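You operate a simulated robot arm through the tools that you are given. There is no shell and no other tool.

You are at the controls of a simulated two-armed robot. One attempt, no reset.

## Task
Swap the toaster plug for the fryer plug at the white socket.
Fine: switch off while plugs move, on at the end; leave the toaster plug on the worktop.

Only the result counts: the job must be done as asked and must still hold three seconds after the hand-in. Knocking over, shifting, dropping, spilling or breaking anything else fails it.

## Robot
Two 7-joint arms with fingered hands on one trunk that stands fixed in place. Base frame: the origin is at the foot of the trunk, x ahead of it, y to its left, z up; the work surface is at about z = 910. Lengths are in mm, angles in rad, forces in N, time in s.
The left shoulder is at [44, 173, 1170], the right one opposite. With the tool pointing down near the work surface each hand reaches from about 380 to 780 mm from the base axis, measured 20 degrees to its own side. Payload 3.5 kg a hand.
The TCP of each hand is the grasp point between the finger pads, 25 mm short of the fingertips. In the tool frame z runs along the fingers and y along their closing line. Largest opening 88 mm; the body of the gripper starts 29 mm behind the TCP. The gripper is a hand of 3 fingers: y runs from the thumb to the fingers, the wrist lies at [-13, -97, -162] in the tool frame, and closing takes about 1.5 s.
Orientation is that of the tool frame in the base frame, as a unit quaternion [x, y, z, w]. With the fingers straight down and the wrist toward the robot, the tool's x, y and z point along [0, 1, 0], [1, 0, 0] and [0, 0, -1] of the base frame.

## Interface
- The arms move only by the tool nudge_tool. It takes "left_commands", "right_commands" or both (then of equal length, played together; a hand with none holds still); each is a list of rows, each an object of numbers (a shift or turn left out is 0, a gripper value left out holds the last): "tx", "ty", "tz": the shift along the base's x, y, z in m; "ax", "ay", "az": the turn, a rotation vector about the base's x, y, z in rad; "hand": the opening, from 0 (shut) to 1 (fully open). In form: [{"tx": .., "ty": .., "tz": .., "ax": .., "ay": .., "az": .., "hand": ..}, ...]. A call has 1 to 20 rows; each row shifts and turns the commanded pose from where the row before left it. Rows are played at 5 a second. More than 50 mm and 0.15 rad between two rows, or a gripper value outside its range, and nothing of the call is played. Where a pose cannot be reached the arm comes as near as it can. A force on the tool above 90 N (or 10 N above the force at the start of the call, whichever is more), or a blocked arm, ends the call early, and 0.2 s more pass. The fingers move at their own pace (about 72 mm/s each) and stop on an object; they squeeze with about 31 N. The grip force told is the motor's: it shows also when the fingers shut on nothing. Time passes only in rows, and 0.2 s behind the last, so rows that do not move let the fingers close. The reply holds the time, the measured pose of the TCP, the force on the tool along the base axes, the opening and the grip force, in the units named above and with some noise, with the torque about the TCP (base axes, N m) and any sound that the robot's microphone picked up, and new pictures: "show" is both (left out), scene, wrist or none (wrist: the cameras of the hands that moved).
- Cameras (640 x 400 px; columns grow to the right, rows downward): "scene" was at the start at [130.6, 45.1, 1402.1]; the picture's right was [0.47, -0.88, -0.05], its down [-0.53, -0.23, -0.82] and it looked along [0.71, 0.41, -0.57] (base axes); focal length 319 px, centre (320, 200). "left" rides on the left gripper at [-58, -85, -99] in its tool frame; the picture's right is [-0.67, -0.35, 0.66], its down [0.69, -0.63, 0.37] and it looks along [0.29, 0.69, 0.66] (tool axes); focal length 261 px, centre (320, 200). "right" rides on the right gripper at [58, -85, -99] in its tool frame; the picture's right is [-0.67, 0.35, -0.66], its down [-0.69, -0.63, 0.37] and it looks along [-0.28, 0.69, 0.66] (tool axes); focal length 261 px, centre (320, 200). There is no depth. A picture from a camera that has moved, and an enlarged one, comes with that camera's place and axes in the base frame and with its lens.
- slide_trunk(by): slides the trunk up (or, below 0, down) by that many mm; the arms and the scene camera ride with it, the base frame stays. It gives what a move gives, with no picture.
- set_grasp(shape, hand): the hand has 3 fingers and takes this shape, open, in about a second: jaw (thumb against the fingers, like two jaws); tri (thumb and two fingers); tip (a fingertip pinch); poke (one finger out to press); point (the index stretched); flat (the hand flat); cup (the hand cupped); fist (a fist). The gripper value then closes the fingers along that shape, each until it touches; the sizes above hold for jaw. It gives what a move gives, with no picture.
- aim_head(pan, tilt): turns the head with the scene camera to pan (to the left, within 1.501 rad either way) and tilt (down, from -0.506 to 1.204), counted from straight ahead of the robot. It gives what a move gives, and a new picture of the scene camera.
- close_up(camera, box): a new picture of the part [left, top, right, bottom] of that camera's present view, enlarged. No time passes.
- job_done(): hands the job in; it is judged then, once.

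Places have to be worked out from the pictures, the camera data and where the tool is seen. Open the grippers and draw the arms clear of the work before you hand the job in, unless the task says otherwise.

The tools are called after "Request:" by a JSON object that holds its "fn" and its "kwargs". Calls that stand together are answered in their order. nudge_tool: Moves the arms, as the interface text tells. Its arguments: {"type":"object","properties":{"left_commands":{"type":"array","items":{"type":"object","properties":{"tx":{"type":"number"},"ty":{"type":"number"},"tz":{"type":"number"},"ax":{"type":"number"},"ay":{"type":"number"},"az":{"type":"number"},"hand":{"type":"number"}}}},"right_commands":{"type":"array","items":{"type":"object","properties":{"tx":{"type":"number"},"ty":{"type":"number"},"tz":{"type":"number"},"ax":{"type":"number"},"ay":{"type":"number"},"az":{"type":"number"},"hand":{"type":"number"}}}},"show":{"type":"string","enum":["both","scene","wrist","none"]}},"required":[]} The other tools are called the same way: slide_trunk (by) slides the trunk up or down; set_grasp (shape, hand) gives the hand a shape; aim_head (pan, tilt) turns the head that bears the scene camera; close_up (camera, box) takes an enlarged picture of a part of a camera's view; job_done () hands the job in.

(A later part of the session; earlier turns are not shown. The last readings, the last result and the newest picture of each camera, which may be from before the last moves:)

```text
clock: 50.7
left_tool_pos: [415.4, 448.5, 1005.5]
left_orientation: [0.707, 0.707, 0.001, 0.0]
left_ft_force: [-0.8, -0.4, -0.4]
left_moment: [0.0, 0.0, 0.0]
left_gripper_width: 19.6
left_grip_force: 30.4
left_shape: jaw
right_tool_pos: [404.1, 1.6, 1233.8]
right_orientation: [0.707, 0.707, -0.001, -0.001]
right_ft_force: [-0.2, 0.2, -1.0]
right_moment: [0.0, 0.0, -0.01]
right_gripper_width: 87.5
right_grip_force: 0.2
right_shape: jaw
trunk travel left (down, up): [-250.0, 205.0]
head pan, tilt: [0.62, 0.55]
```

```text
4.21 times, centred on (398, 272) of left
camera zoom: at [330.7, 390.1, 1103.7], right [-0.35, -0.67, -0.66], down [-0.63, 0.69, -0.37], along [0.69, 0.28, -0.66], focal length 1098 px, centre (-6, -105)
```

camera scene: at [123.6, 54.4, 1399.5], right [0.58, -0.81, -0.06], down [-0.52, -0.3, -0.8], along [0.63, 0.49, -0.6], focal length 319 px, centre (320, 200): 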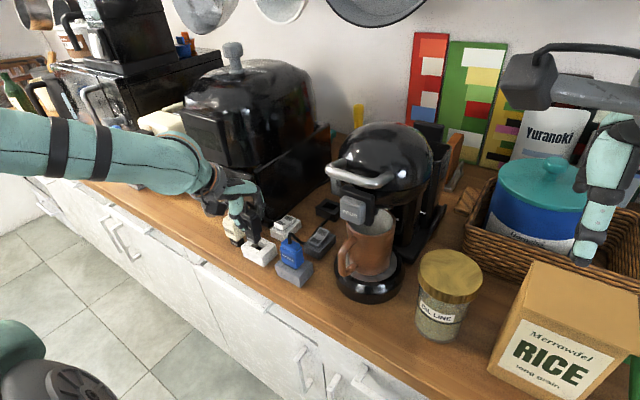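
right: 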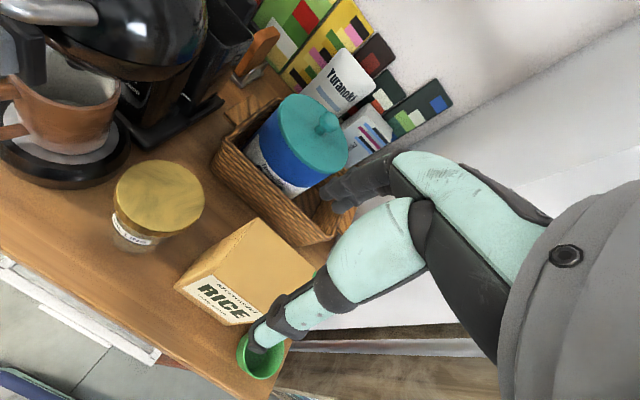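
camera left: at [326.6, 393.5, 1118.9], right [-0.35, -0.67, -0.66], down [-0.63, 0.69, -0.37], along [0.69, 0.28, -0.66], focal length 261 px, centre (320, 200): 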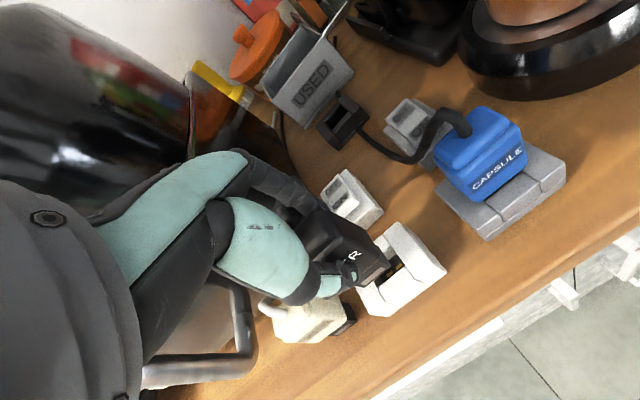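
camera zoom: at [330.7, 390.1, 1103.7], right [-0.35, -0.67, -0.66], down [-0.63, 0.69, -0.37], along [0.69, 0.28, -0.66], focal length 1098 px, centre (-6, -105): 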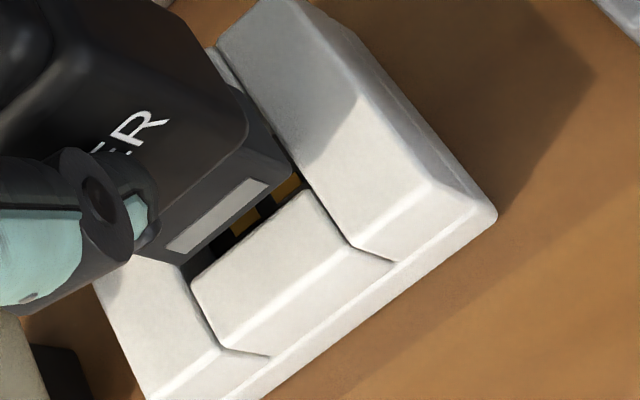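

The measured pose tracks the image shifts well. We are now ~3.5 mm above the rim, with about +0.5 mm in y still wanted. I'll nudge that and lower 4 mm while checking force.

Request:
{"fn": "nudge_tool", "kwargs": {"left_commands": [{"tx": -0.0004, "ty": 0.0006}, {"tz": -0.002}, {"tz": -0.002}, {"tz": 0.0}], "show": "none"}}

Request:
{"fn": "close_up", "kwargs": {"camera": "scene", "box": [235, 225, 270, 255]}}

Request:
{"fn": "close_up", "kwargs": {"camera": "left", "box": [345, 225, 450, 320]}}

```text
clock: 51.7
left_tool_pos: [415.2, 450.0, 1002.9]
left_orientation: [0.708, 0.707, 0.0, 0.0]
left_ft_force: [0.1, -0.3, -0.2]
left_moment: [-0.04, 0.0, 0.02]
left_gripper_width: 19.5
left_grip_force: 30.8
left_shape: jaw
right_tool_pos: [404.2, 0.6, 1234.2]
right_orientation: [0.707, 0.707, -0.001, -0.001]
right_ft_force: [0.3, -0.2, 0.1]
right_moment: [-0.04, 0.02, 0.0]
right_gripper_width: 87.6
right_grip_force: 0.1
right_shape: jaw
trunk travel left (down, up): [-250.0, 205.0]
head pan, tilt: [0.62, 0.55]
```

```text
13.33 times, centred on (252, 240) of scene
camera zoom: at [123.6, 54.4, 1399.5], right [0.58, -0.81, -0.06], down [-0.52, -0.3, -0.8], along [0.63, 0.49, -0.6], focal length 4255 px, centre (1220, -333)
```

zoom: 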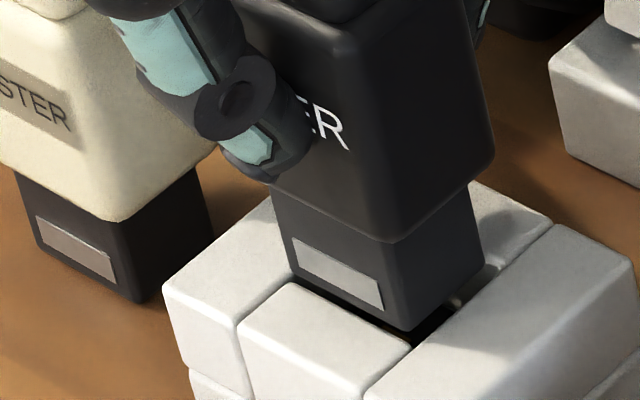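

```text
4.21 times, centred on (398, 272) of left
camera zoom: at [330.1, 392.0, 1100.6], right [-0.35, -0.67, -0.66], down [-0.63, 0.69, -0.37], along [0.69, 0.28, -0.66], focal length 1098 px, centre (-6, -105)
```

zoom: 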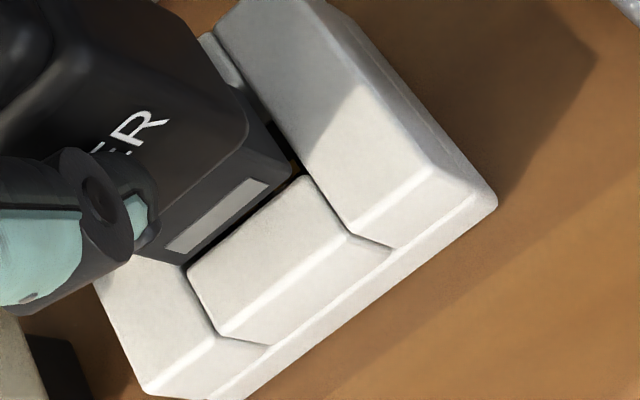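

The nose is now ~1.5 mm above the rim with front clearance ~0.7 mm, needing about −0.6 mm in y. I'll apply a small correction and lower gently, watching for contact.

Request:
{"fn": "nudge_tool", "kwargs": {"left_commands": [{"tx": 0.0006, "ty": -0.0006}, {"tz": -0.0015}, {"tz": -0.0015}, {"tz": 0.0}], "show": "none"}}

Request:
{"fn": "close_up", "kwargs": {"camera": "scene", "box": [235, 225, 270, 255]}}

Request:
{"fn": "close_up", "kwargs": {"camera": "left", "box": [345, 225, 450, 320]}}

```text
clock: 52.7
left_tool_pos: [415.1, 448.0, 1000.0]
left_orientation: [0.708, 0.707, 0.001, 0.002]
left_ft_force: [2.6, 5.1, 16.6]
left_moment: [0.04, -0.04, 0.06]
left_gripper_width: 20.2
left_grip_force: 31.3
left_shape: jaw
right_tool_pos: [402.1, -0.8, 1235.6]
right_orientation: [0.707, 0.707, 0.0, -0.001]
right_ft_force: [-0.5, 0.5, 0.2]
right_moment: [-0.02, 0.0, -0.01]
right_gripper_width: 87.6
right_grip_force: 0.1
right_shape: jaw
trunk travel left (down, up): [-250.0, 205.0]
head pan, tilt: [0.62, 0.55]
```

```text
13.33 times, centred on (252, 240) of scene
camera zoom: at [122.1, 53.5, 1399.8], right [0.58, -0.81, -0.06], down [-0.52, -0.3, -0.8], along [0.63, 0.5, -0.6], focal length 4255 px, centre (1220, -333)
```

zoom: 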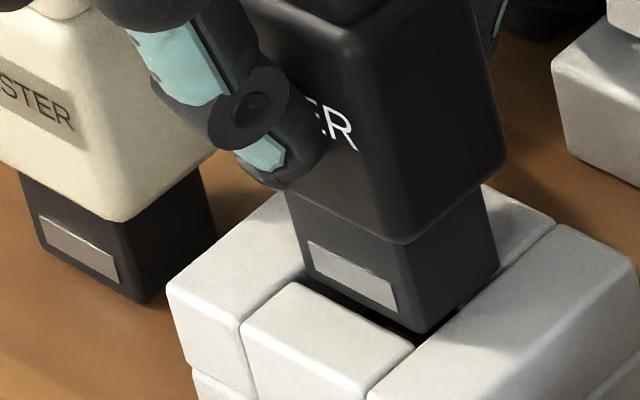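

```text
4.21 times, centred on (398, 272) of left
camera zoom: at [330.6, 390.7, 1097.8], right [-0.35, -0.67, -0.66], down [-0.63, 0.69, -0.37], along [0.7, 0.29, -0.66], focal length 1098 px, centre (-6, -105)
```

zoom: 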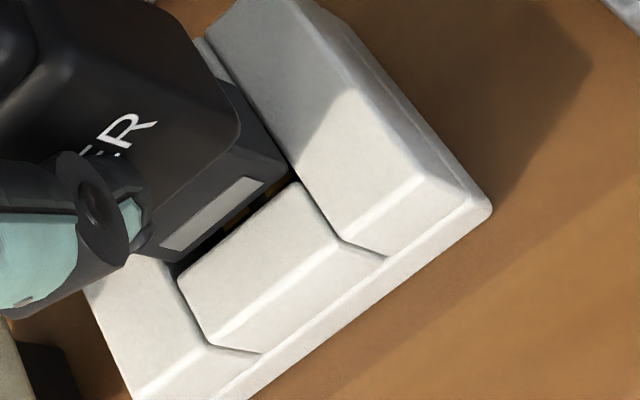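

Contact at 17 N. The picture shows the nose too far back (+x), with ~2.5 mm gap at the front and the rear edge resting on the rear block. I'll lift 2 mm and shift −1.6 mm in x.

Request:
{"fn": "nudge_tool", "kwargs": {"left_commands": [{"tz": 0.002}, {"tx": -0.0016}, {"tz": 0.0}, {"tz": 0.0}], "show": "none"}}

Request:
{"fn": "close_up", "kwargs": {"camera": "scene", "box": [235, 225, 270, 255]}}

Request:
{"fn": "close_up", "kwargs": {"camera": "left", "box": [345, 225, 450, 320]}}

```text
clock: 53.7
left_tool_pos: [414.2, 449.4, 999.5]
left_orientation: [0.708, 0.706, -0.001, 0.0]
left_ft_force: [3.9, 2.3, 8.6]
left_moment: [0.04, -0.2, -0.01]
left_gripper_width: 20.3
left_grip_force: 31.0
left_shape: jaw
right_tool_pos: [403.8, 0.5, 1234.0]
right_orientation: [0.708, 0.706, 0.0, -0.001]
right_ft_force: [0.3, 0.1, -0.1]
right_moment: [0.02, -0.01, 0.01]
right_gripper_width: 87.8
right_grip_force: 0.2
right_shape: jaw
trunk travel left (down, up): [-250.0, 205.0]
head pan, tilt: [0.62, 0.55]
```

```text
13.33 times, centred on (252, 240) of scene
camera zoom: at [123.7, 53.8, 1399.5], right [0.58, -0.81, -0.07], down [-0.52, -0.3, -0.8], along [0.63, 0.5, -0.6], focal length 4255 px, centre (1220, -333)
```

zoom: 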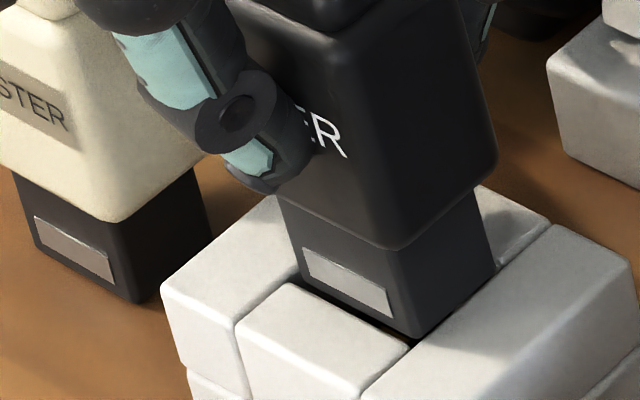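

```text
4.21 times, centred on (398, 272) of left
camera zoom: at [329.5, 390.7, 1098.7], right [-0.35, -0.67, -0.66], down [-0.63, 0.69, -0.37], along [0.7, 0.28, -0.66], focal length 1098 px, centre (-6, -105)
```

zoom: 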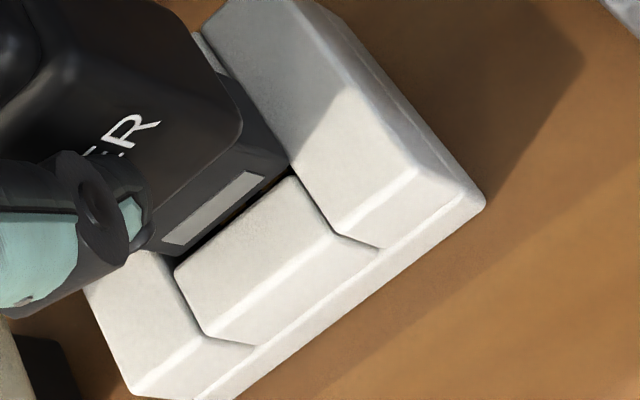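

There's still some contact force, and the plug may have been pushed up slightly in the fingers. I'll lift clear by 8 mm and re-check how it sits.

Request:
{"fn": "nudge_tool", "kwargs": {"left_commands": [{"tz": 0.004}, {"tz": 0.004}, {"tz": 0.0}, {"tz": 0.0}]}}

Request:
{"fn": "close_up", "kwargs": {"camera": "scene", "box": [235, 215, 275, 255]}}

Request:
{"fn": "close_up", "kwargs": {"camera": "left", "box": [345, 225, 450, 320]}}

Request:
{"fn": "close_up", "kwargs": {"camera": "left", "box": [280, 160, 480, 340]}}

```text
clock: 54.7
left_tool_pos: [413.3, 448.5, 1008.2]
left_orientation: [0.708, 0.706, 0.0, 0.0]
left_ft_force: [1.1, 0.6, -1.1]
left_moment: [-0.01, 0.02, 0.0]
left_gripper_width: 20.2
left_grip_force: 30.7
left_shape: jaw
right_tool_pos: [404.4, 0.7, 1234.6]
right_orientation: [0.707, 0.707, -0.001, 0.0]
right_ft_force: [0.1, -1.4, -0.3]
right_moment: [0.0, 0.01, 0.01]
right_gripper_width: 87.5
right_grip_force: 0.0
right_shape: jaw
trunk travel left (down, up): [-250.0, 205.0]
head pan, tilt: [0.62, 0.55]
camera scene: at [123.6, 54.5, 1399.5], right [0.58, -0.81, -0.06], down [-0.52, -0.3, -0.8], along [0.63, 0.49, -0.6], focal length 319 px, centre (320, 200)
camera left: at [328.1, 390.6, 1106.2], right [-0.35, -0.67, -0.66], down [-0.63, 0.69, -0.37], along [0.69, 0.28, -0.66], focal length 261 px, centre (320, 200)
```

scene: 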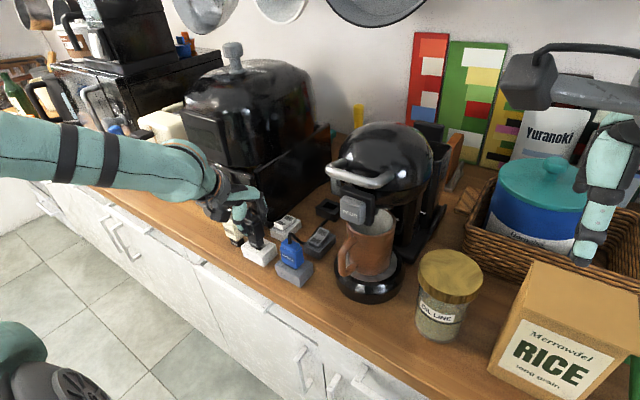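
left: 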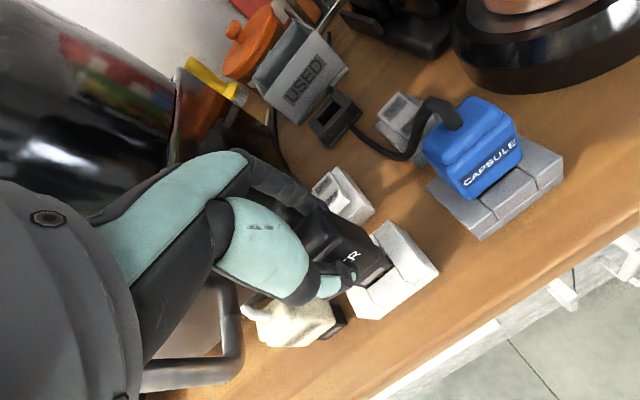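

```text
10.00 times, centred on (255, 235) of scene
camera zoom: at [123.6, 54.5, 1399.5], right [0.58, -0.81, -0.06], down [-0.52, -0.3, -0.8], along [0.63, 0.49, -0.6], focal length 3191 px, centre (970, -150)
```

zoom: 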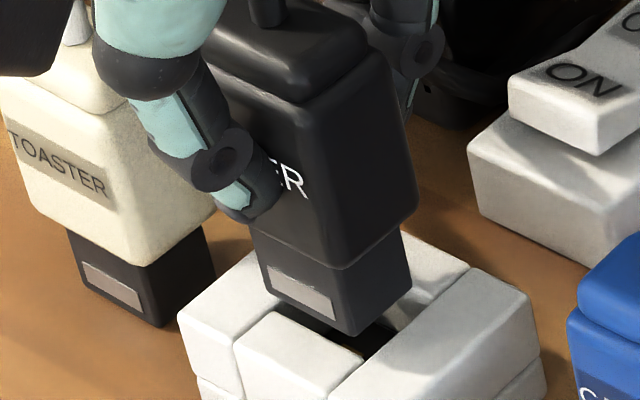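

```text
4.21 times, centred on (398, 272) of left
camera zoom: at [328.1, 390.6, 1106.2], right [-0.35, -0.67, -0.66], down [-0.63, 0.69, -0.37], along [0.69, 0.28, -0.66], focal length 1098 px, centre (-6, -105)
```

zoom: 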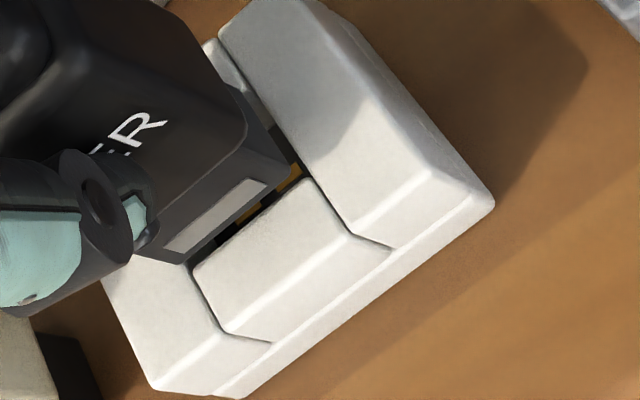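

```text
2.22 times, centred on (380, 250) of left
camera zoom: at [328.1, 390.6, 1106.2], right [-0.35, -0.67, -0.66], down [-0.63, 0.69, -0.37], along [0.69, 0.28, -0.66], focal length 579 px, centre (187, 89)
```

zoom: 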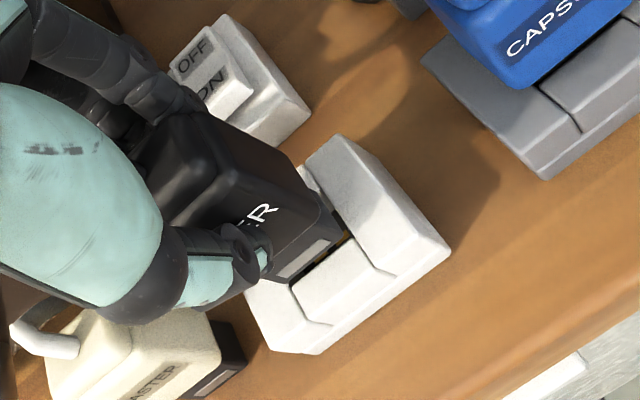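

Free again, and the plug's seat in the fingers is unchanged. Combining the views with the toaster reference, the target is about (413.0, 449.3) and I'm at (413.3, 448.5). I'll nudge y and lower again carefully.

Request:
{"fn": "nudge_tool", "kwargs": {"left_commands": [{"ty": 0.0008, "tx": -0.0002}, {"tz": -0.003}, {"tz": -0.003}, {"tz": 0.0}, {"tz": 0.0}], "show": "none"}}

Request:
{"fn": "close_up", "kwargs": {"camera": "scene", "box": [235, 225, 270, 255]}}

Request:
{"fn": "close_up", "kwargs": {"camera": "left", "box": [345, 225, 450, 320]}}

```text
clock: 55.9
left_tool_pos: [413.8, 449.8, 1002.1]
left_orientation: [0.708, 0.707, -0.001, 0.0]
left_ft_force: [0.3, 0.1, -0.5]
left_moment: [0.01, 0.02, 0.01]
left_gripper_width: 20.1
left_grip_force: 31.4
left_shape: jaw
right_tool_pos: [404.4, 0.0, 1233.7]
right_orientation: [0.707, 0.707, -0.001, -0.001]
right_ft_force: [0.7, 0.2, 0.1]
right_moment: [-0.01, -0.01, 0.01]
right_gripper_width: 87.7
right_grip_force: 0.1
right_shape: jaw
trunk travel left (down, up): [-250.0, 205.0]
head pan, tilt: [0.62, 0.55]
```

```text
13.33 times, centred on (252, 240) of scene
camera zoom: at [123.6, 54.4, 1399.5], right [0.58, -0.81, -0.06], down [-0.52, -0.3, -0.8], along [0.63, 0.49, -0.6], focal length 4255 px, centre (1220, -333)
```

zoom: 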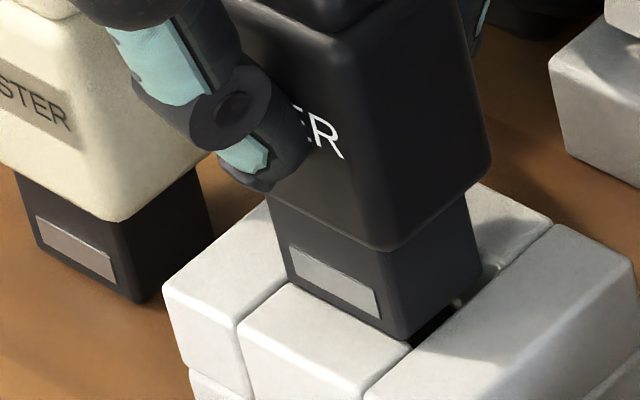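

```text
4.21 times, centred on (398, 272) of left
camera zoom: at [328.6, 391.2, 1100.3], right [-0.35, -0.67, -0.66], down [-0.63, 0.69, -0.37], along [0.69, 0.28, -0.66], focal length 1098 px, centre (-6, -105)
```

zoom: 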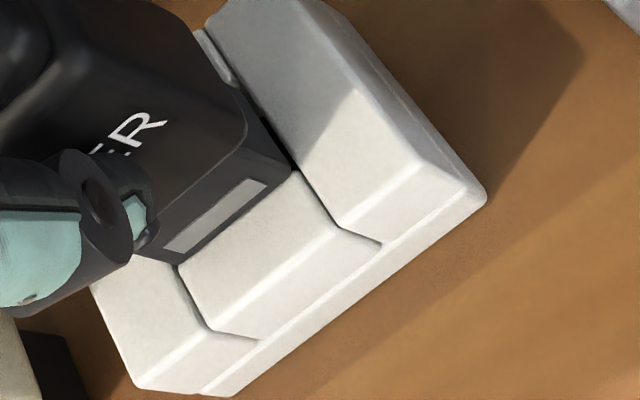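

No contact yet at z=1002. In y it looks centred, and the nose's front edge coincides with the front block's edge, so it needs about +0.9 mm in x. I'll apply that and lower 3 mm more.

Request:
{"fn": "nudge_tool", "kwargs": {"left_commands": [{"tx": 0.0009}, {"tz": -0.0015}, {"tz": -0.0015}, {"tz": 0.0}, {"tz": 0.0}], "show": "none"}}

Request:
{"fn": "close_up", "kwargs": {"camera": "scene", "box": [235, 225, 270, 255]}}

Request:
{"fn": "close_up", "kwargs": {"camera": "left", "box": [345, 225, 450, 320]}}

```text
clock: 57.1
left_tool_pos: [414.6, 447.8, 1001.5]
left_orientation: [0.708, 0.707, 0.003, 0.0]
left_ft_force: [1.7, 1.7, 13.0]
left_moment: [0.05, -0.05, 0.01]
left_gripper_width: 20.1
left_grip_force: 30.7
left_shape: jaw
right_tool_pos: [403.1, -0.4, 1233.8]
right_orientation: [0.707, 0.707, 0.0, -0.001]
right_ft_force: [-0.3, -0.5, 0.6]
right_moment: [0.03, 0.02, 0.0]
right_gripper_width: 87.5
right_grip_force: 0.0
right_shape: jaw
trunk travel left (down, up): [-250.0, 205.0]
head pan, tilt: [0.62, 0.55]
```

```text
13.33 times, centred on (252, 240) of scene
camera zoom: at [122.3, 53.4, 1399.8], right [0.58, -0.81, -0.06], down [-0.52, -0.3, -0.8], along [0.63, 0.5, -0.6], focal length 4255 px, centre (1220, -333)
```

zoom: 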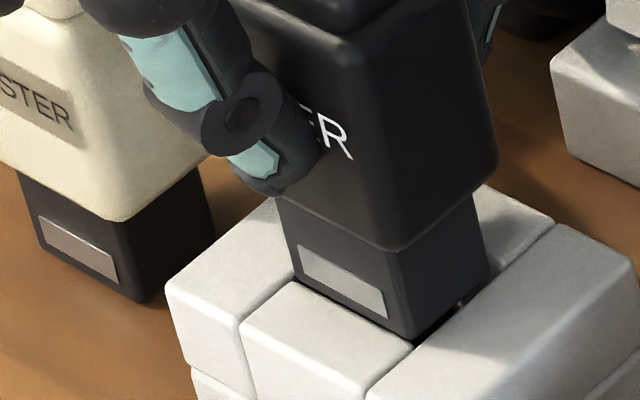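

```text
4.21 times, centred on (398, 272) of left
camera zoom: at [329.0, 390.3, 1098.4], right [-0.35, -0.67, -0.66], down [-0.63, 0.69, -0.37], along [0.7, 0.29, -0.66], focal length 1098 px, centre (-6, -105)
```

zoom: 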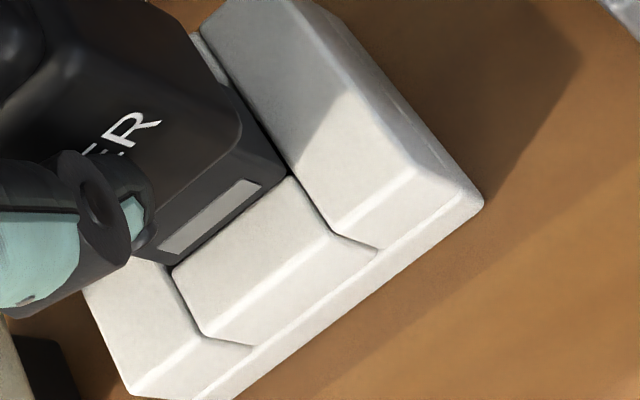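

Contact again (13 N). From the moments, the contact is at the front-right of the nose, so the plug sits a bit toward −x in the fingers and needs more +x/+y. I'll lift slightly, shift +1 mm in x and +0.8 mm in y, and read the pose.

Request:
{"fn": "nudge_tool", "kwargs": {"left_commands": [{"tz": 0.003}, {"tx": 0.001, "ty": 0.0008}, {"tz": 0.0}, {"tz": 0.0}], "show": "none"}}

Request:
{"fn": "nudge_tool", "kwargs": {"left_commands": [{"tz": 0.0}], "show": "none"}}

Request:
{"fn": "close_up", "kwargs": {"camera": "scene", "box": [235, 225, 270, 255]}}

Request:
{"fn": "close_up", "kwargs": {"camera": "left", "box": [345, 225, 450, 320]}}

```text
clock: 58.1
left_tool_pos: [414.9, 449.4, 1002.0]
left_orientation: [0.707, 0.707, 0.0, 0.0]
left_ft_force: [0.2, 0.4, -0.7]
left_moment: [0.02, 0.0, -0.01]
left_gripper_width: 20.1
left_grip_force: 30.9
left_shape: jaw
right_tool_pos: [403.6, 1.0, 1232.8]
right_orientation: [0.707, 0.707, 0.0, -0.001]
right_ft_force: [0.9, 0.1, -0.9]
right_moment: [0.02, 0.01, -0.01]
right_gripper_width: 87.6
right_grip_force: 0.0
right_shape: jaw
trunk travel left (down, up): [-250.0, 205.0]
head pan, tilt: [0.62, 0.55]
```

```text
clock: 58.5
left_tool_pos: [415.8, 449.7, 1002.6]
left_orientation: [0.708, 0.707, 0.0, 0.0]
left_ft_force: [-1.0, 1.2, -0.9]
left_moment: [0.03, -0.03, 0.03]
left_gripper_width: 20.0
left_grip_force: 31.4
left_shape: jaw
right_tool_pos: [404.3, 0.2, 1234.8]
right_orientation: [0.707, 0.707, -0.001, -0.001]
right_ft_force: [-0.1, 0.9, -0.5]
right_moment: [0.03, -0.01, 0.0]
right_gripper_width: 87.7
right_grip_force: 0.1
right_shape: jaw
trunk travel left (down, up): [-250.0, 205.0]
head pan, tilt: [0.62, 0.55]
```

```text
13.33 times, centred on (252, 240) of scene
camera zoom: at [123.6, 54.4, 1399.5], right [0.58, -0.81, -0.06], down [-0.52, -0.3, -0.8], along [0.63, 0.49, -0.6], focal length 4255 px, centre (1220, -333)
```

zoom: 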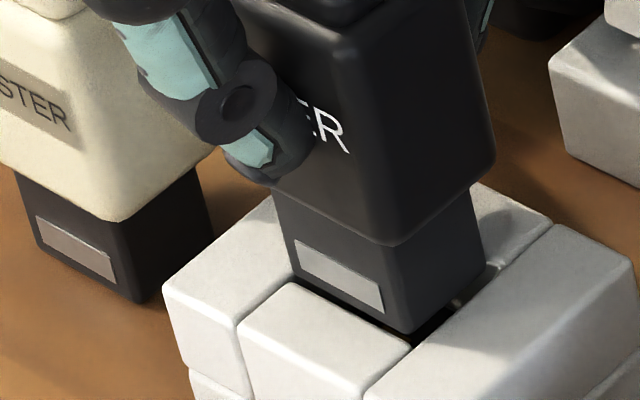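

```text
4.21 times, centred on (398, 272) of left
camera zoom: at [330.1, 391.5, 1099.9], right [-0.35, -0.67, -0.66], down [-0.63, 0.69, -0.37], along [0.69, 0.28, -0.66], focal length 1098 px, centre (-6, -105)
```

zoom: 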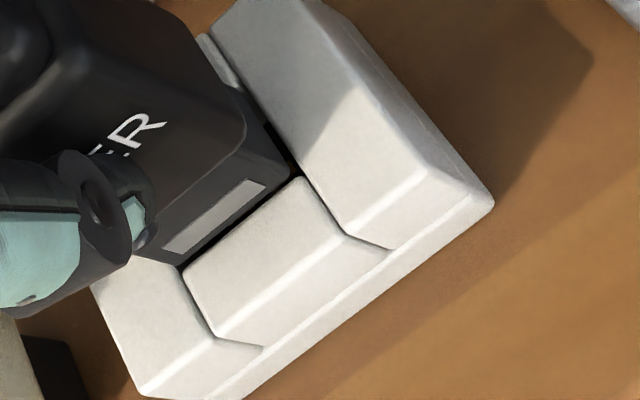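

Free at (415.4, 449.6, 1002.3). I'll lower straight down 3 mm from here in 1 mm steps.

Request:
{"fn": "nudge_tool", "kwargs": {"left_commands": [{"tz": -0.001}, {"tz": -0.001}, {"tz": -0.001}, {"tz": 0.0}], "show": "none"}}

Request:
{"fn": "nudge_tool", "kwargs": {"left_commands": [{"tz": 0.0}], "show": "none"}}

```text
clock: 59.5
left_tool_pos: [415.0, 449.3, 1000.9]
left_orientation: [0.708, 0.706, 0.001, -0.001]
left_ft_force: [2.3, 1.9, 12.1]
left_moment: [0.08, 0.0, 0.0]
left_gripper_width: 20.1
left_grip_force: 31.1
left_shape: jaw
right_tool_pos: [403.6, -0.6, 1233.6]
right_orientation: [0.707, 0.707, 0.0, 0.0]
right_ft_force: [-0.4, 0.8, -0.4]
right_moment: [0.01, 0.01, 0.04]
right_gripper_width: 87.4
right_grip_force: 0.0
right_shape: jaw
trunk travel left (down, up): [-250.0, 205.0]
head pan, tilt: [0.62, 0.55]
```

```text
clock: 59.9
left_tool_pos: [415.1, 448.8, 1000.0]
left_orientation: [0.708, 0.707, 0.001, 0.0]
left_ft_force: [2.2, 3.2, 14.3]
left_moment: [0.05, 0.0, 0.01]
left_gripper_width: 20.1
left_grip_force: 31.4
left_shape: jaw
right_tool_pos: [403.0, 0.6, 1235.1]
right_orientation: [0.708, 0.707, 0.0, -0.001]
right_ft_force: [-0.1, 0.3, 0.5]
right_moment: [0.02, 0.03, 0.01]
right_gripper_width: 87.6
right_grip_force: 0.0
right_shape: jaw
trunk travel left (down, up): [-250.0, 205.0]
head pan, tilt: [0.62, 0.55]
```

The contact moments again point to the front/right edge of the nose. I'll slide +x/+y in small steps while lightly pressed and see whether it drops in.

Request:
{"fn": "nudge_tool", "kwargs": {"left_commands": [{"tx": 0.0007, "ty": 0.0005}, {"tz": 0.0}, {"tz": 0.0}], "show": "none"}}

Request:
{"fn": "nudge_tool", "kwargs": {"left_commands": [{"tx": 0.0007, "ty": 0.0005}, {"tz": 0.0}, {"tz": 0.0}], "show": "none"}}

Request:
{"fn": "close_up", "kwargs": {"camera": "scene", "box": [235, 225, 270, 255]}}

Request:
{"fn": "close_up", "kwargs": {"camera": "left", "box": [345, 225, 450, 320]}}

```text
clock: 60.7
left_tool_pos: [414.8, 448.6, 1000.3]
left_orientation: [0.708, 0.706, 0.001, -0.001]
left_ft_force: [0.9, -0.6, 10.8]
left_moment: [0.0, 0.02, 0.01]
left_gripper_width: 20.3
left_grip_force: 30.8
left_shape: jaw
right_tool_pos: [402.5, 0.3, 1234.4]
right_orientation: [0.707, 0.707, 0.001, -0.001]
right_ft_force: [0.1, -0.5, 0.3]
right_moment: [0.01, 0.03, -0.02]
right_gripper_width: 87.5
right_grip_force: 0.2
right_shape: jaw
trunk travel left (down, up): [-250.0, 205.0]
head pan, tilt: [0.62, 0.55]
```

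```text
clock: 61.5
left_tool_pos: [417.1, 450.1, 1001.1]
left_orientation: [0.708, 0.706, 0.0, 0.0]
left_ft_force: [1.4, -2.0, 7.6]
left_moment: [-0.02, 0.07, -0.03]
left_gripper_width: 20.3
left_grip_force: 31.0
left_shape: jaw
right_tool_pos: [402.9, -0.2, 1234.8]
right_orientation: [0.707, 0.707, 0.0, -0.001]
right_ft_force: [-0.1, -0.2, -0.6]
right_moment: [0.03, -0.02, -0.02]
right_gripper_width: 87.3
right_grip_force: 0.1
right_shape: jaw
trunk travel left (down, up): [-250.0, 205.0]
head pan, tilt: [0.62, 0.55]
```

```text
13.33 times, centred on (252, 240) of scene
camera zoom: at [122.7, 53.0, 1399.6], right [0.58, -0.81, -0.07], down [-0.52, -0.3, -0.8], along [0.63, 0.5, -0.6], focal length 4255 px, centre (1220, -333)
```

zoom: 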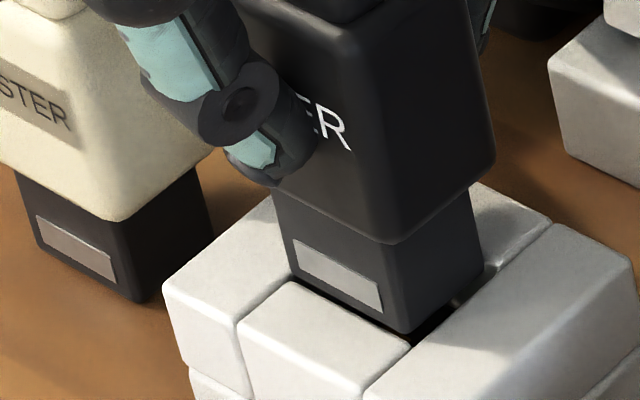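

```text
4.21 times, centred on (398, 272) of left
camera zoom: at [330.6, 391.8, 1098.6], right [-0.35, -0.67, -0.66], down [-0.63, 0.69, -0.37], along [0.7, 0.29, -0.66], focal length 1098 px, centre (-6, -105)
```

zoom: 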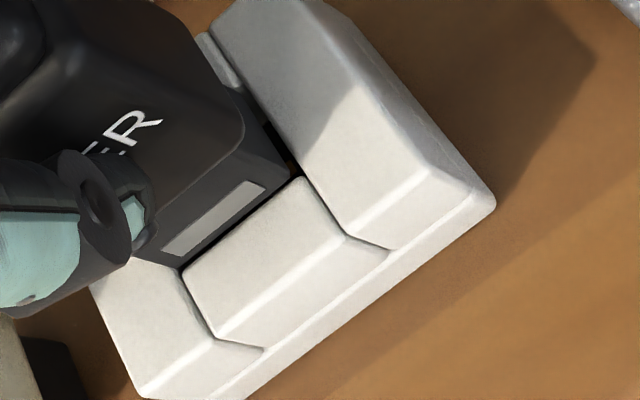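

Contact readings now balance left/right near ledger y≈450.2, but still point to the front edge, with the x-force always pushing +x. I'll continue sliding +x in small steps under light contact.

Request:
{"fn": "nudge_tool", "kwargs": {"left_commands": [{"tx": 0.0007, "ty": -0.0005}, {"tz": 0.0}, {"tz": 0.0}], "show": "none"}}

Request:
{"fn": "nudge_tool", "kwargs": {"left_commands": [{"tz": -0.0005}, {"tz": 0.0}], "show": "none"}}

Request:
{"fn": "close_up", "kwargs": {"camera": "scene", "box": [235, 225, 270, 255]}}

Request:
{"fn": "close_up", "kwargs": {"camera": "left", "box": [345, 225, 450, 320]}}

```text
clock: 62.3
left_tool_pos: [416.5, 449.1, 1000.0]
left_orientation: [0.708, 0.707, 0.001, 0.0]
left_ft_force: [-0.4, 0.5, 9.8]
left_moment: [0.0, 0.08, 0.02]
left_gripper_width: 20.3
left_grip_force: 31.2
left_shape: jaw
right_tool_pos: [403.2, -0.5, 1234.8]
right_orientation: [0.708, 0.707, 0.0, -0.001]
right_ft_force: [-0.3, -0.1, 0.5]
right_moment: [0.0, 0.0, 0.01]
right_gripper_width: 87.5
right_grip_force: 0.1
right_shape: jaw
trunk travel left (down, up): [-250.0, 205.0]
head pan, tilt: [0.62, 0.55]
```

```text
clock: 62.9
left_tool_pos: [415.5, 450.1, 999.9]
left_orientation: [0.707, 0.707, 0.0, 0.001]
left_ft_force: [-0.3, -0.1, 12.2]
left_moment: [0.0, 0.09, 0.02]
left_gripper_width: 20.3
left_grip_force: 30.9
left_shape: jaw
right_tool_pos: [403.2, -0.5, 1234.7]
right_orientation: [0.707, 0.707, 0.001, -0.002]
right_ft_force: [0.0, 0.0, -0.3]
right_moment: [0.02, 0.0, -0.01]
right_gripper_width: 87.6
right_grip_force: 0.0
right_shape: jaw
trunk travel left (down, up): [-250.0, 205.0]
head pan, tilt: [0.62, 0.55]
```

```text
13.33 times, centred on (252, 240) of scene
camera zoom: at [122.3, 53.0, 1399.7], right [0.58, -0.81, -0.07], down [-0.52, -0.3, -0.8], along [0.63, 0.5, -0.6], focal length 4255 px, centre (1220, -333)
```

zoom: 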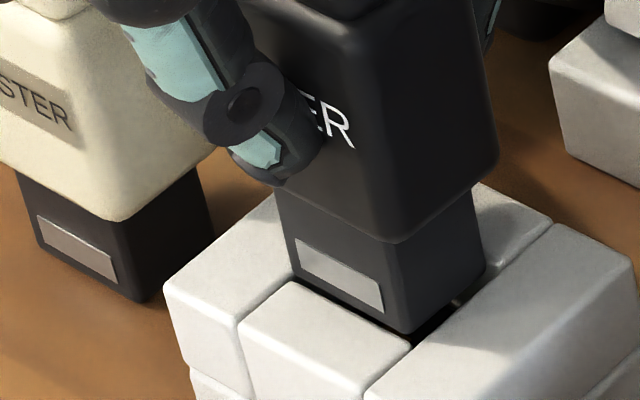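

```text
4.21 times, centred on (398, 272) of left
camera zoom: at [331.0, 391.6, 1098.2], right [-0.35, -0.67, -0.66], down [-0.63, 0.69, -0.37], along [0.7, 0.29, -0.66], focal length 1098 px, centre (-6, -105)
```

zoom: 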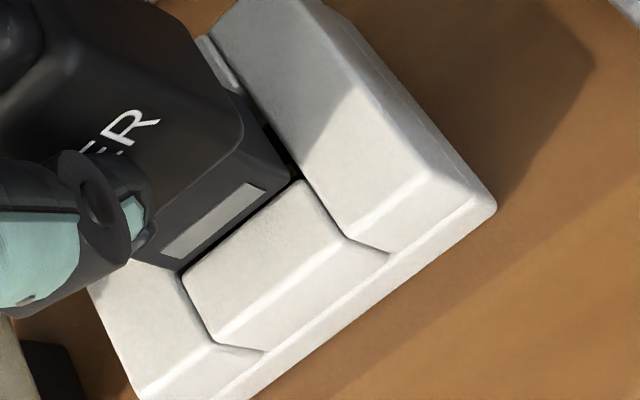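

The contact is now balanced with little side force, but the nose rests on the rim, so I need a different viewpoint. I'll lift the plug slightly and yaw the right hand in place so its camera sees the socket from the right side.

Request:
{"fn": "nudge_tool", "kwargs": {"left_commands": [{"tz": 0.002}, {"tz": 0.002}, {"tz": 0}, {"tz": 0}, {"tz": 0}, {"tz": 0}, {"tz": 0}, {"tz": 0}, {"tz": 0}], "right_commands": [{"tx": -0.01, "az": 0.14}, {"tx": -0.01, "az": 0.14}, {"tx": -0.01, "az": 0.14}, {"tx": -0.01, "az": 0.14}, {"az": 0.14}, {"az": 0.14}, {"az": 0.14}, {"az": 0.07}, {"az": 0}], "show": "both"}}

```text
clock: 64.9
left_tool_pos: [417.4, 451.1, 1003.3]
left_orientation: [0.708, 0.706, 0.0, 0.0]
left_ft_force: [0.0, 0.0, -0.6]
left_moment: [0.05, -0.04, 0.01]
left_gripper_width: 20.2
left_grip_force: 30.7
left_shape: jaw
right_tool_pos: [363.4, 0.4, 1234.2]
right_orientation: [0.257, 0.966, -0.001, 0.0]
right_ft_force: [-0.1, -0.8, 0.8]
right_moment: [0.03, 0.02, -0.04]
right_gripper_width: 87.7
right_grip_force: 0.1
right_shape: jaw
trunk travel left (down, up): [-250.0, 205.0]
head pan, tilt: [0.62, 0.55]
camera scene: at [123.4, 54.5, 1399.5], right [0.58, -0.81, -0.06], down [-0.52, -0.3, -0.8], along [0.63, 0.49, -0.6], focal length 319 px, centre (320, 200)
camera right: at [271.1, -44.6, 1333.6], right [0.76, -0.03, 0.65], down [0.28, -0.89, -0.37], along [0.59, 0.46, -0.66], focal length 261 px, centre (320, 200)
camera left: at [332.0, 392.8, 1101.1], right [-0.35, -0.67, -0.66], down [-0.63, 0.69, -0.37], along [0.69, 0.28, -0.66], focal length 261 px, centre (320, 200)
```

scene: 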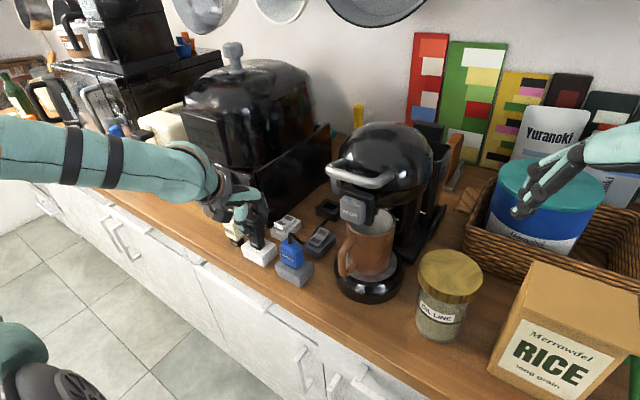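
right: 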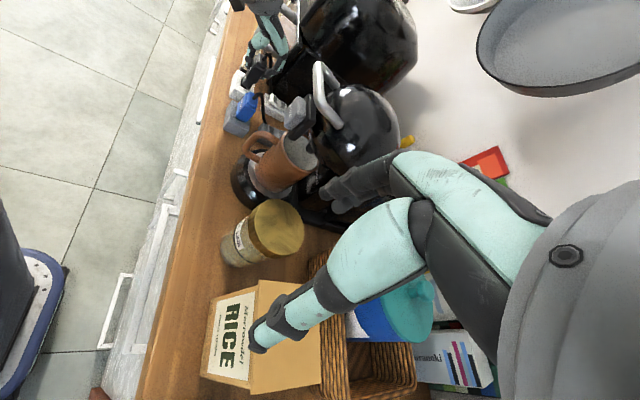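
left: 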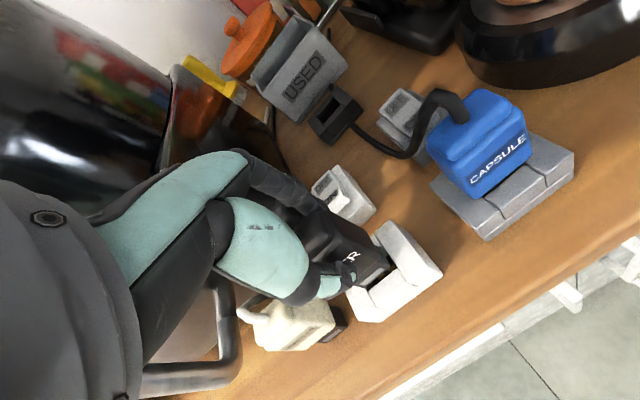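

The right camera sees the socket near the top left of its view, so I'll zoom in on it.

Request:
{"fn": "close_up", "kwargs": {"camera": "right", "box": [220, 50, 290, 110]}}

Request:
{"fn": "close_up", "kwargs": {"camera": "right", "box": [228, 62, 258, 92]}}

```text
6.67 times, centred on (255, 80) of right
camera zoom: at [271.1, -44.6, 1333.6], right [0.76, -0.03, 0.65], down [0.28, -0.89, -0.37], along [0.59, 0.46, -0.66], focal length 1738 px, centre (753, 1000)
```

zoom: 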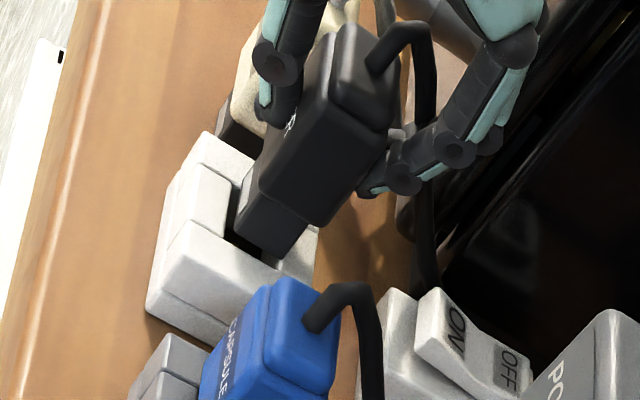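

```text
13.33 times, centred on (243, 77) of right
camera zoom: at [271.1, -44.6, 1333.6], right [0.76, -0.03, 0.65], down [0.28, -0.89, -0.37], along [0.59, 0.46, -0.66], focal length 3475 px, centre (1347, 1840)
```

zoom: 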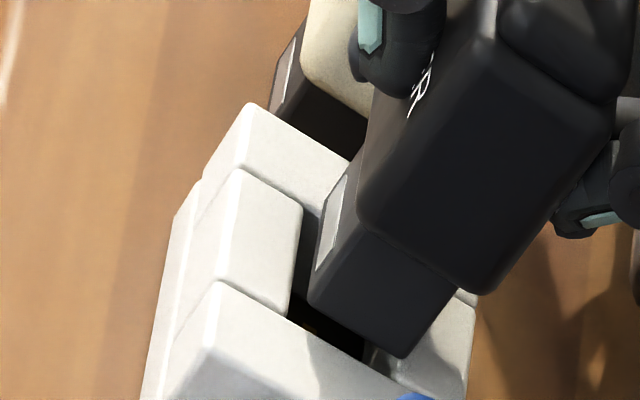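

This side view is very informative: the nose looks too far back, overlapping the rear block. I'll zoom in more for measurements.

Request:
{"fn": "close_up", "kwargs": {"camera": "right", "box": [235, 72, 255, 92]}}

Request:
{"fn": "close_up", "kwargs": {"camera": "right", "box": [240, 78, 252, 90]}}

```text
16.00 times, centred on (245, 82) of right
camera zoom: at [271.1, -44.6, 1333.6], right [0.76, -0.03, 0.65], down [0.28, -0.89, -0.37], along [0.59, 0.46, -0.66], focal length 4170 px, centre (1520, 2088)
```

zoom: 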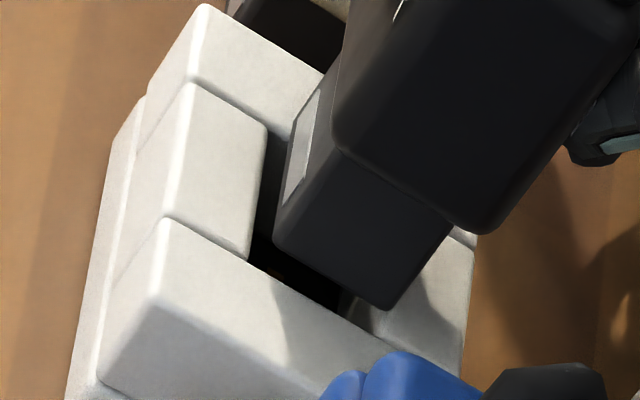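

```text
16.00 times, centred on (246, 84) of right
camera zoom: at [271.1, -44.6, 1333.6], right [0.76, -0.03, 0.65], down [0.28, -0.89, -0.37], along [0.59, 0.46, -0.66], focal length 4170 px, centre (1504, 2056)
```

zoom: 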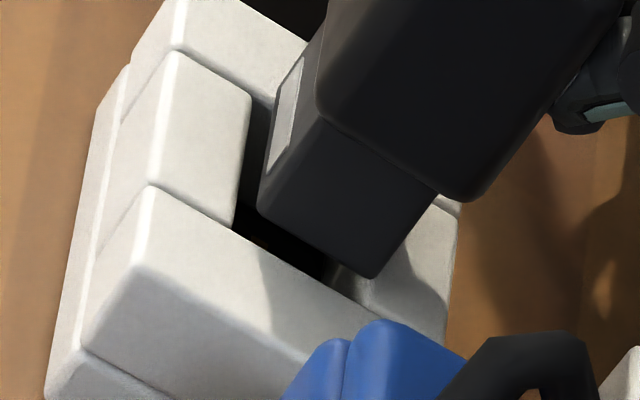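

Now I'll take matching zooms from the scene and left cameras at this same pose, to solve the offset from three views.

Request:
{"fn": "close_up", "kwargs": {"camera": "scene", "box": [235, 225, 270, 255]}}

Request:
{"fn": "close_up", "kwargs": {"camera": "left", "box": [345, 225, 450, 320]}}

Request:
{"fn": "close_up", "kwargs": {"camera": "right", "box": [240, 79, 250, 87]}}

```text
13.33 times, centred on (252, 240) of scene
camera zoom: at [123.4, 54.5, 1399.5], right [0.58, -0.81, -0.06], down [-0.52, -0.3, -0.8], along [0.63, 0.49, -0.6], focal length 4255 px, centre (1220, -333)
```

zoom: 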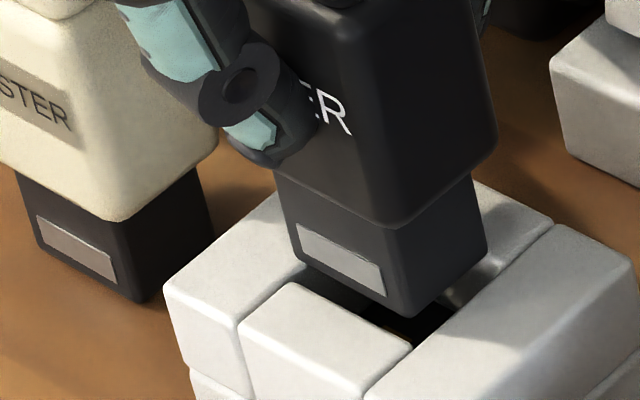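

```text
4.21 times, centred on (398, 272) of left
camera zoom: at [332.0, 392.8, 1101.1], right [-0.35, -0.67, -0.66], down [-0.63, 0.69, -0.37], along [0.69, 0.28, -0.66], focal length 1098 px, centre (-6, -105)
```

zoom: 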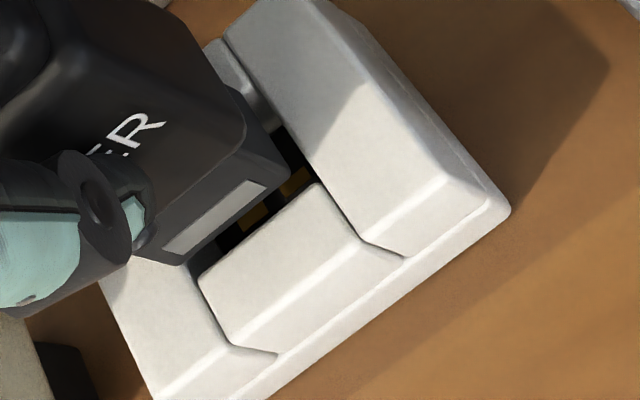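

```text
16.00 times, centred on (245, 83) of right
camera zoom: at [271.1, -44.6, 1333.6], right [0.76, -0.03, 0.65], down [0.28, -0.89, -0.37], along [0.59, 0.46, -0.66], focal length 4170 px, centre (1520, 2072)
```

zoom: 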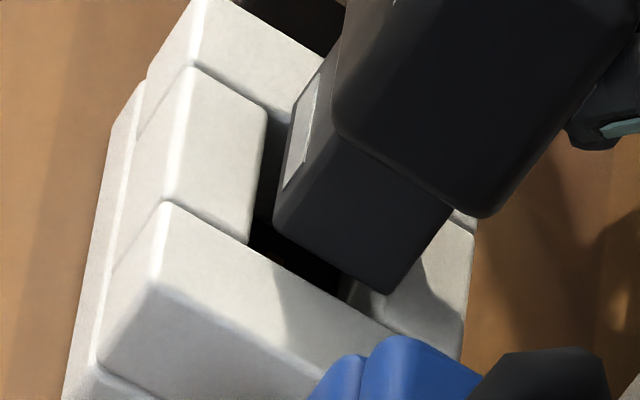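

The side view confirms the nose is too far back (rear overlap) and slightly too far left. I'll move −0.8 mm in x and −1.3 mm in y, lower 1.5 mm, then check all three views.

Request:
{"fn": "nudge_tool", "kwargs": {"left_commands": [{"tx": -0.0008, "ty": -0.0013}, {"tz": -0.0015}, {"tz": 0.0}, {"tz": 0.0}], "show": "none"}}

Request:
{"fn": "close_up", "kwargs": {"camera": "right", "box": [240, 79, 250, 87]}}

Request:
{"fn": "close_up", "kwargs": {"camera": "scene", "box": [235, 225, 270, 255]}}

Request:
{"fn": "close_up", "kwargs": {"camera": "left", "box": [345, 225, 450, 320]}}

```text
clock: 65.9
left_tool_pos: [416.4, 448.6, 1000.9]
left_orientation: [0.707, 0.707, 0.0, 0.0]
left_ft_force: [-0.1, -0.2, -1.1]
left_moment: [0.02, 0.01, 0.01]
left_gripper_width: 20.1
left_grip_force: 31.1
left_shape: jaw
right_tool_pos: [364.0, 1.3, 1234.5]
right_orientation: [0.257, 0.966, -0.001, -0.001]
right_ft_force: [0.7, 0.7, 0.2]
right_moment: [-0.04, 0.01, 0.0]
right_gripper_width: 87.8
right_grip_force: 0.0
right_shape: jaw
trunk travel left (down, up): [-250.0, 205.0]
head pan, tilt: [0.62, 0.55]
```

```text
16.00 times, centred on (245, 83) of right
camera zoom: at [271.1, -44.6, 1333.6], right [0.76, -0.03, 0.65], down [0.28, -0.89, -0.37], along [0.59, 0.46, -0.66], focal length 4170 px, centre (1520, 2072)
```

zoom: 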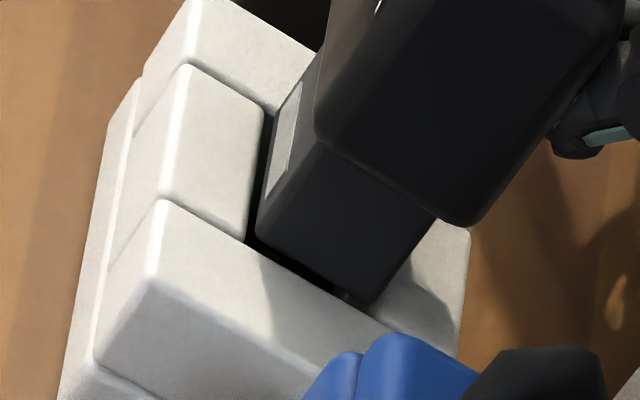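

```text
13.33 times, centred on (252, 240) of scene
camera zoom: at [123.6, 54.4, 1399.5], right [0.58, -0.81, -0.06], down [-0.52, -0.3, -0.8], along [0.63, 0.49, -0.6], focal length 4255 px, centre (1220, -333)
```

zoom: 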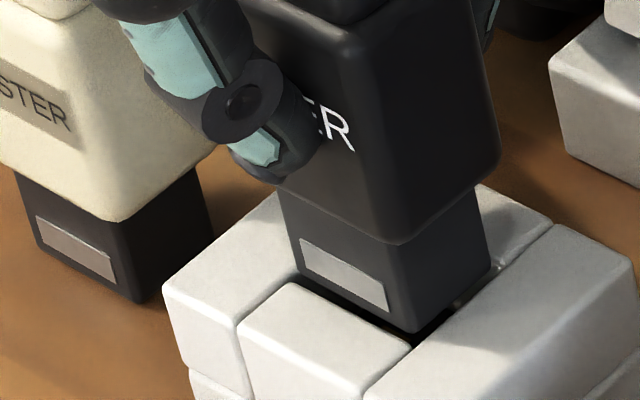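

```text
4.21 times, centred on (398, 272) of left
camera zoom: at [331.1, 391.3, 1099.4], right [-0.35, -0.67, -0.66], down [-0.63, 0.69, -0.37], along [0.69, 0.28, -0.66], focal length 1098 px, centre (-6, -105)
```

zoom: 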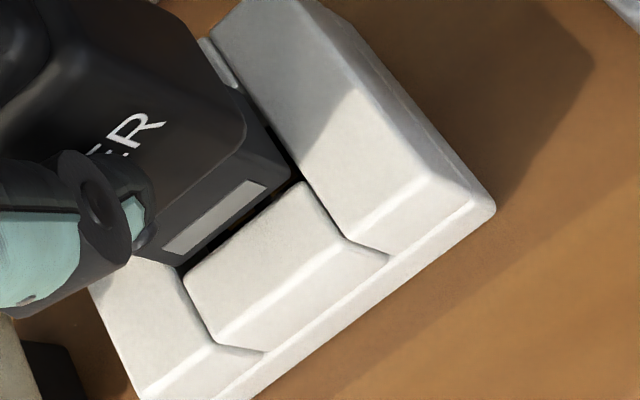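

Now the side view shows the nose almost over the well with only a slight rear bias; y looks good. I'll shift −0.7 mm in x and lower 2 mm.

Request:
{"fn": "nudge_tool", "kwargs": {"left_commands": [{"tx": -0.0007}, {"tz": -0.001}, {"tz": -0.001}, {"tz": 0.0}], "show": "none"}}

Request:
{"fn": "close_up", "kwargs": {"camera": "right", "box": [240, 79, 250, 87]}}

Request:
{"fn": "close_up", "kwargs": {"camera": "scene", "box": [235, 225, 270, 255]}}

```text
clock: 66.9
left_tool_pos: [414.8, 449.1, 1000.6]
left_orientation: [0.708, 0.706, 0.001, 0.001]
left_ft_force: [2.0, 2.0, 7.3]
left_moment: [0.05, 0.03, 0.01]
left_gripper_width: 20.4
left_grip_force: 30.3
left_shape: jaw
right_tool_pos: [362.9, -0.5, 1234.2]
right_orientation: [0.257, 0.966, 0.0, 0.0]
right_ft_force: [0.4, -0.1, 0.7]
right_moment: [-0.01, 0.01, -0.01]
right_gripper_width: 87.5
right_grip_force: 0.0
right_shape: jaw
trunk travel left (down, up): [-250.0, 205.0]
head pan, tilt: [0.62, 0.55]
```

```text
16.00 times, centred on (245, 83) of right
camera zoom: at [270.6, -45.1, 1333.8], right [0.76, -0.03, 0.65], down [0.28, -0.89, -0.37], along [0.59, 0.46, -0.66], focal length 4170 px, centre (1520, 2072)
```

zoom: 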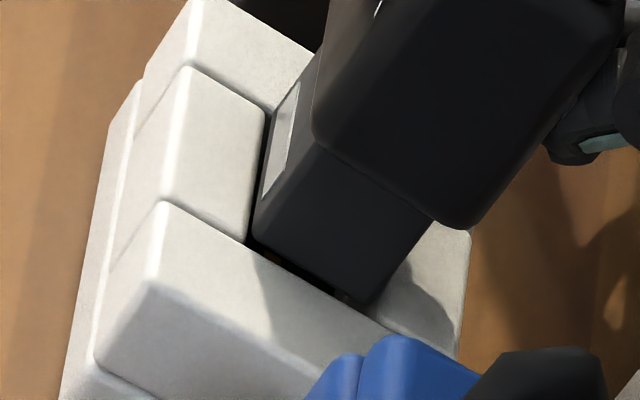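

```text
13.33 times, centred on (252, 240) of scene
camera zoom: at [123.0, 53.8, 1399.7], right [0.58, -0.81, -0.06], down [-0.52, -0.3, -0.8], along [0.63, 0.5, -0.6], focal length 4255 px, centre (1220, -333)
```

zoom: 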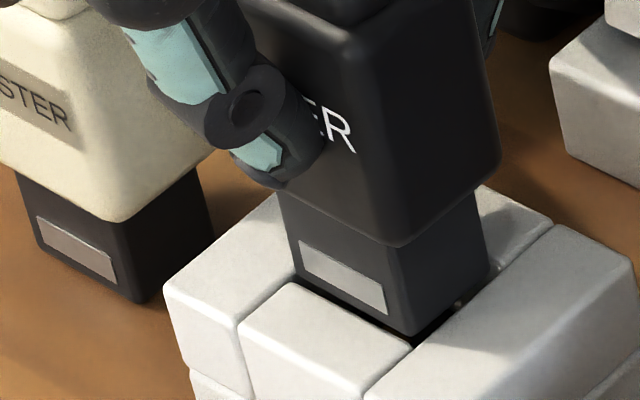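

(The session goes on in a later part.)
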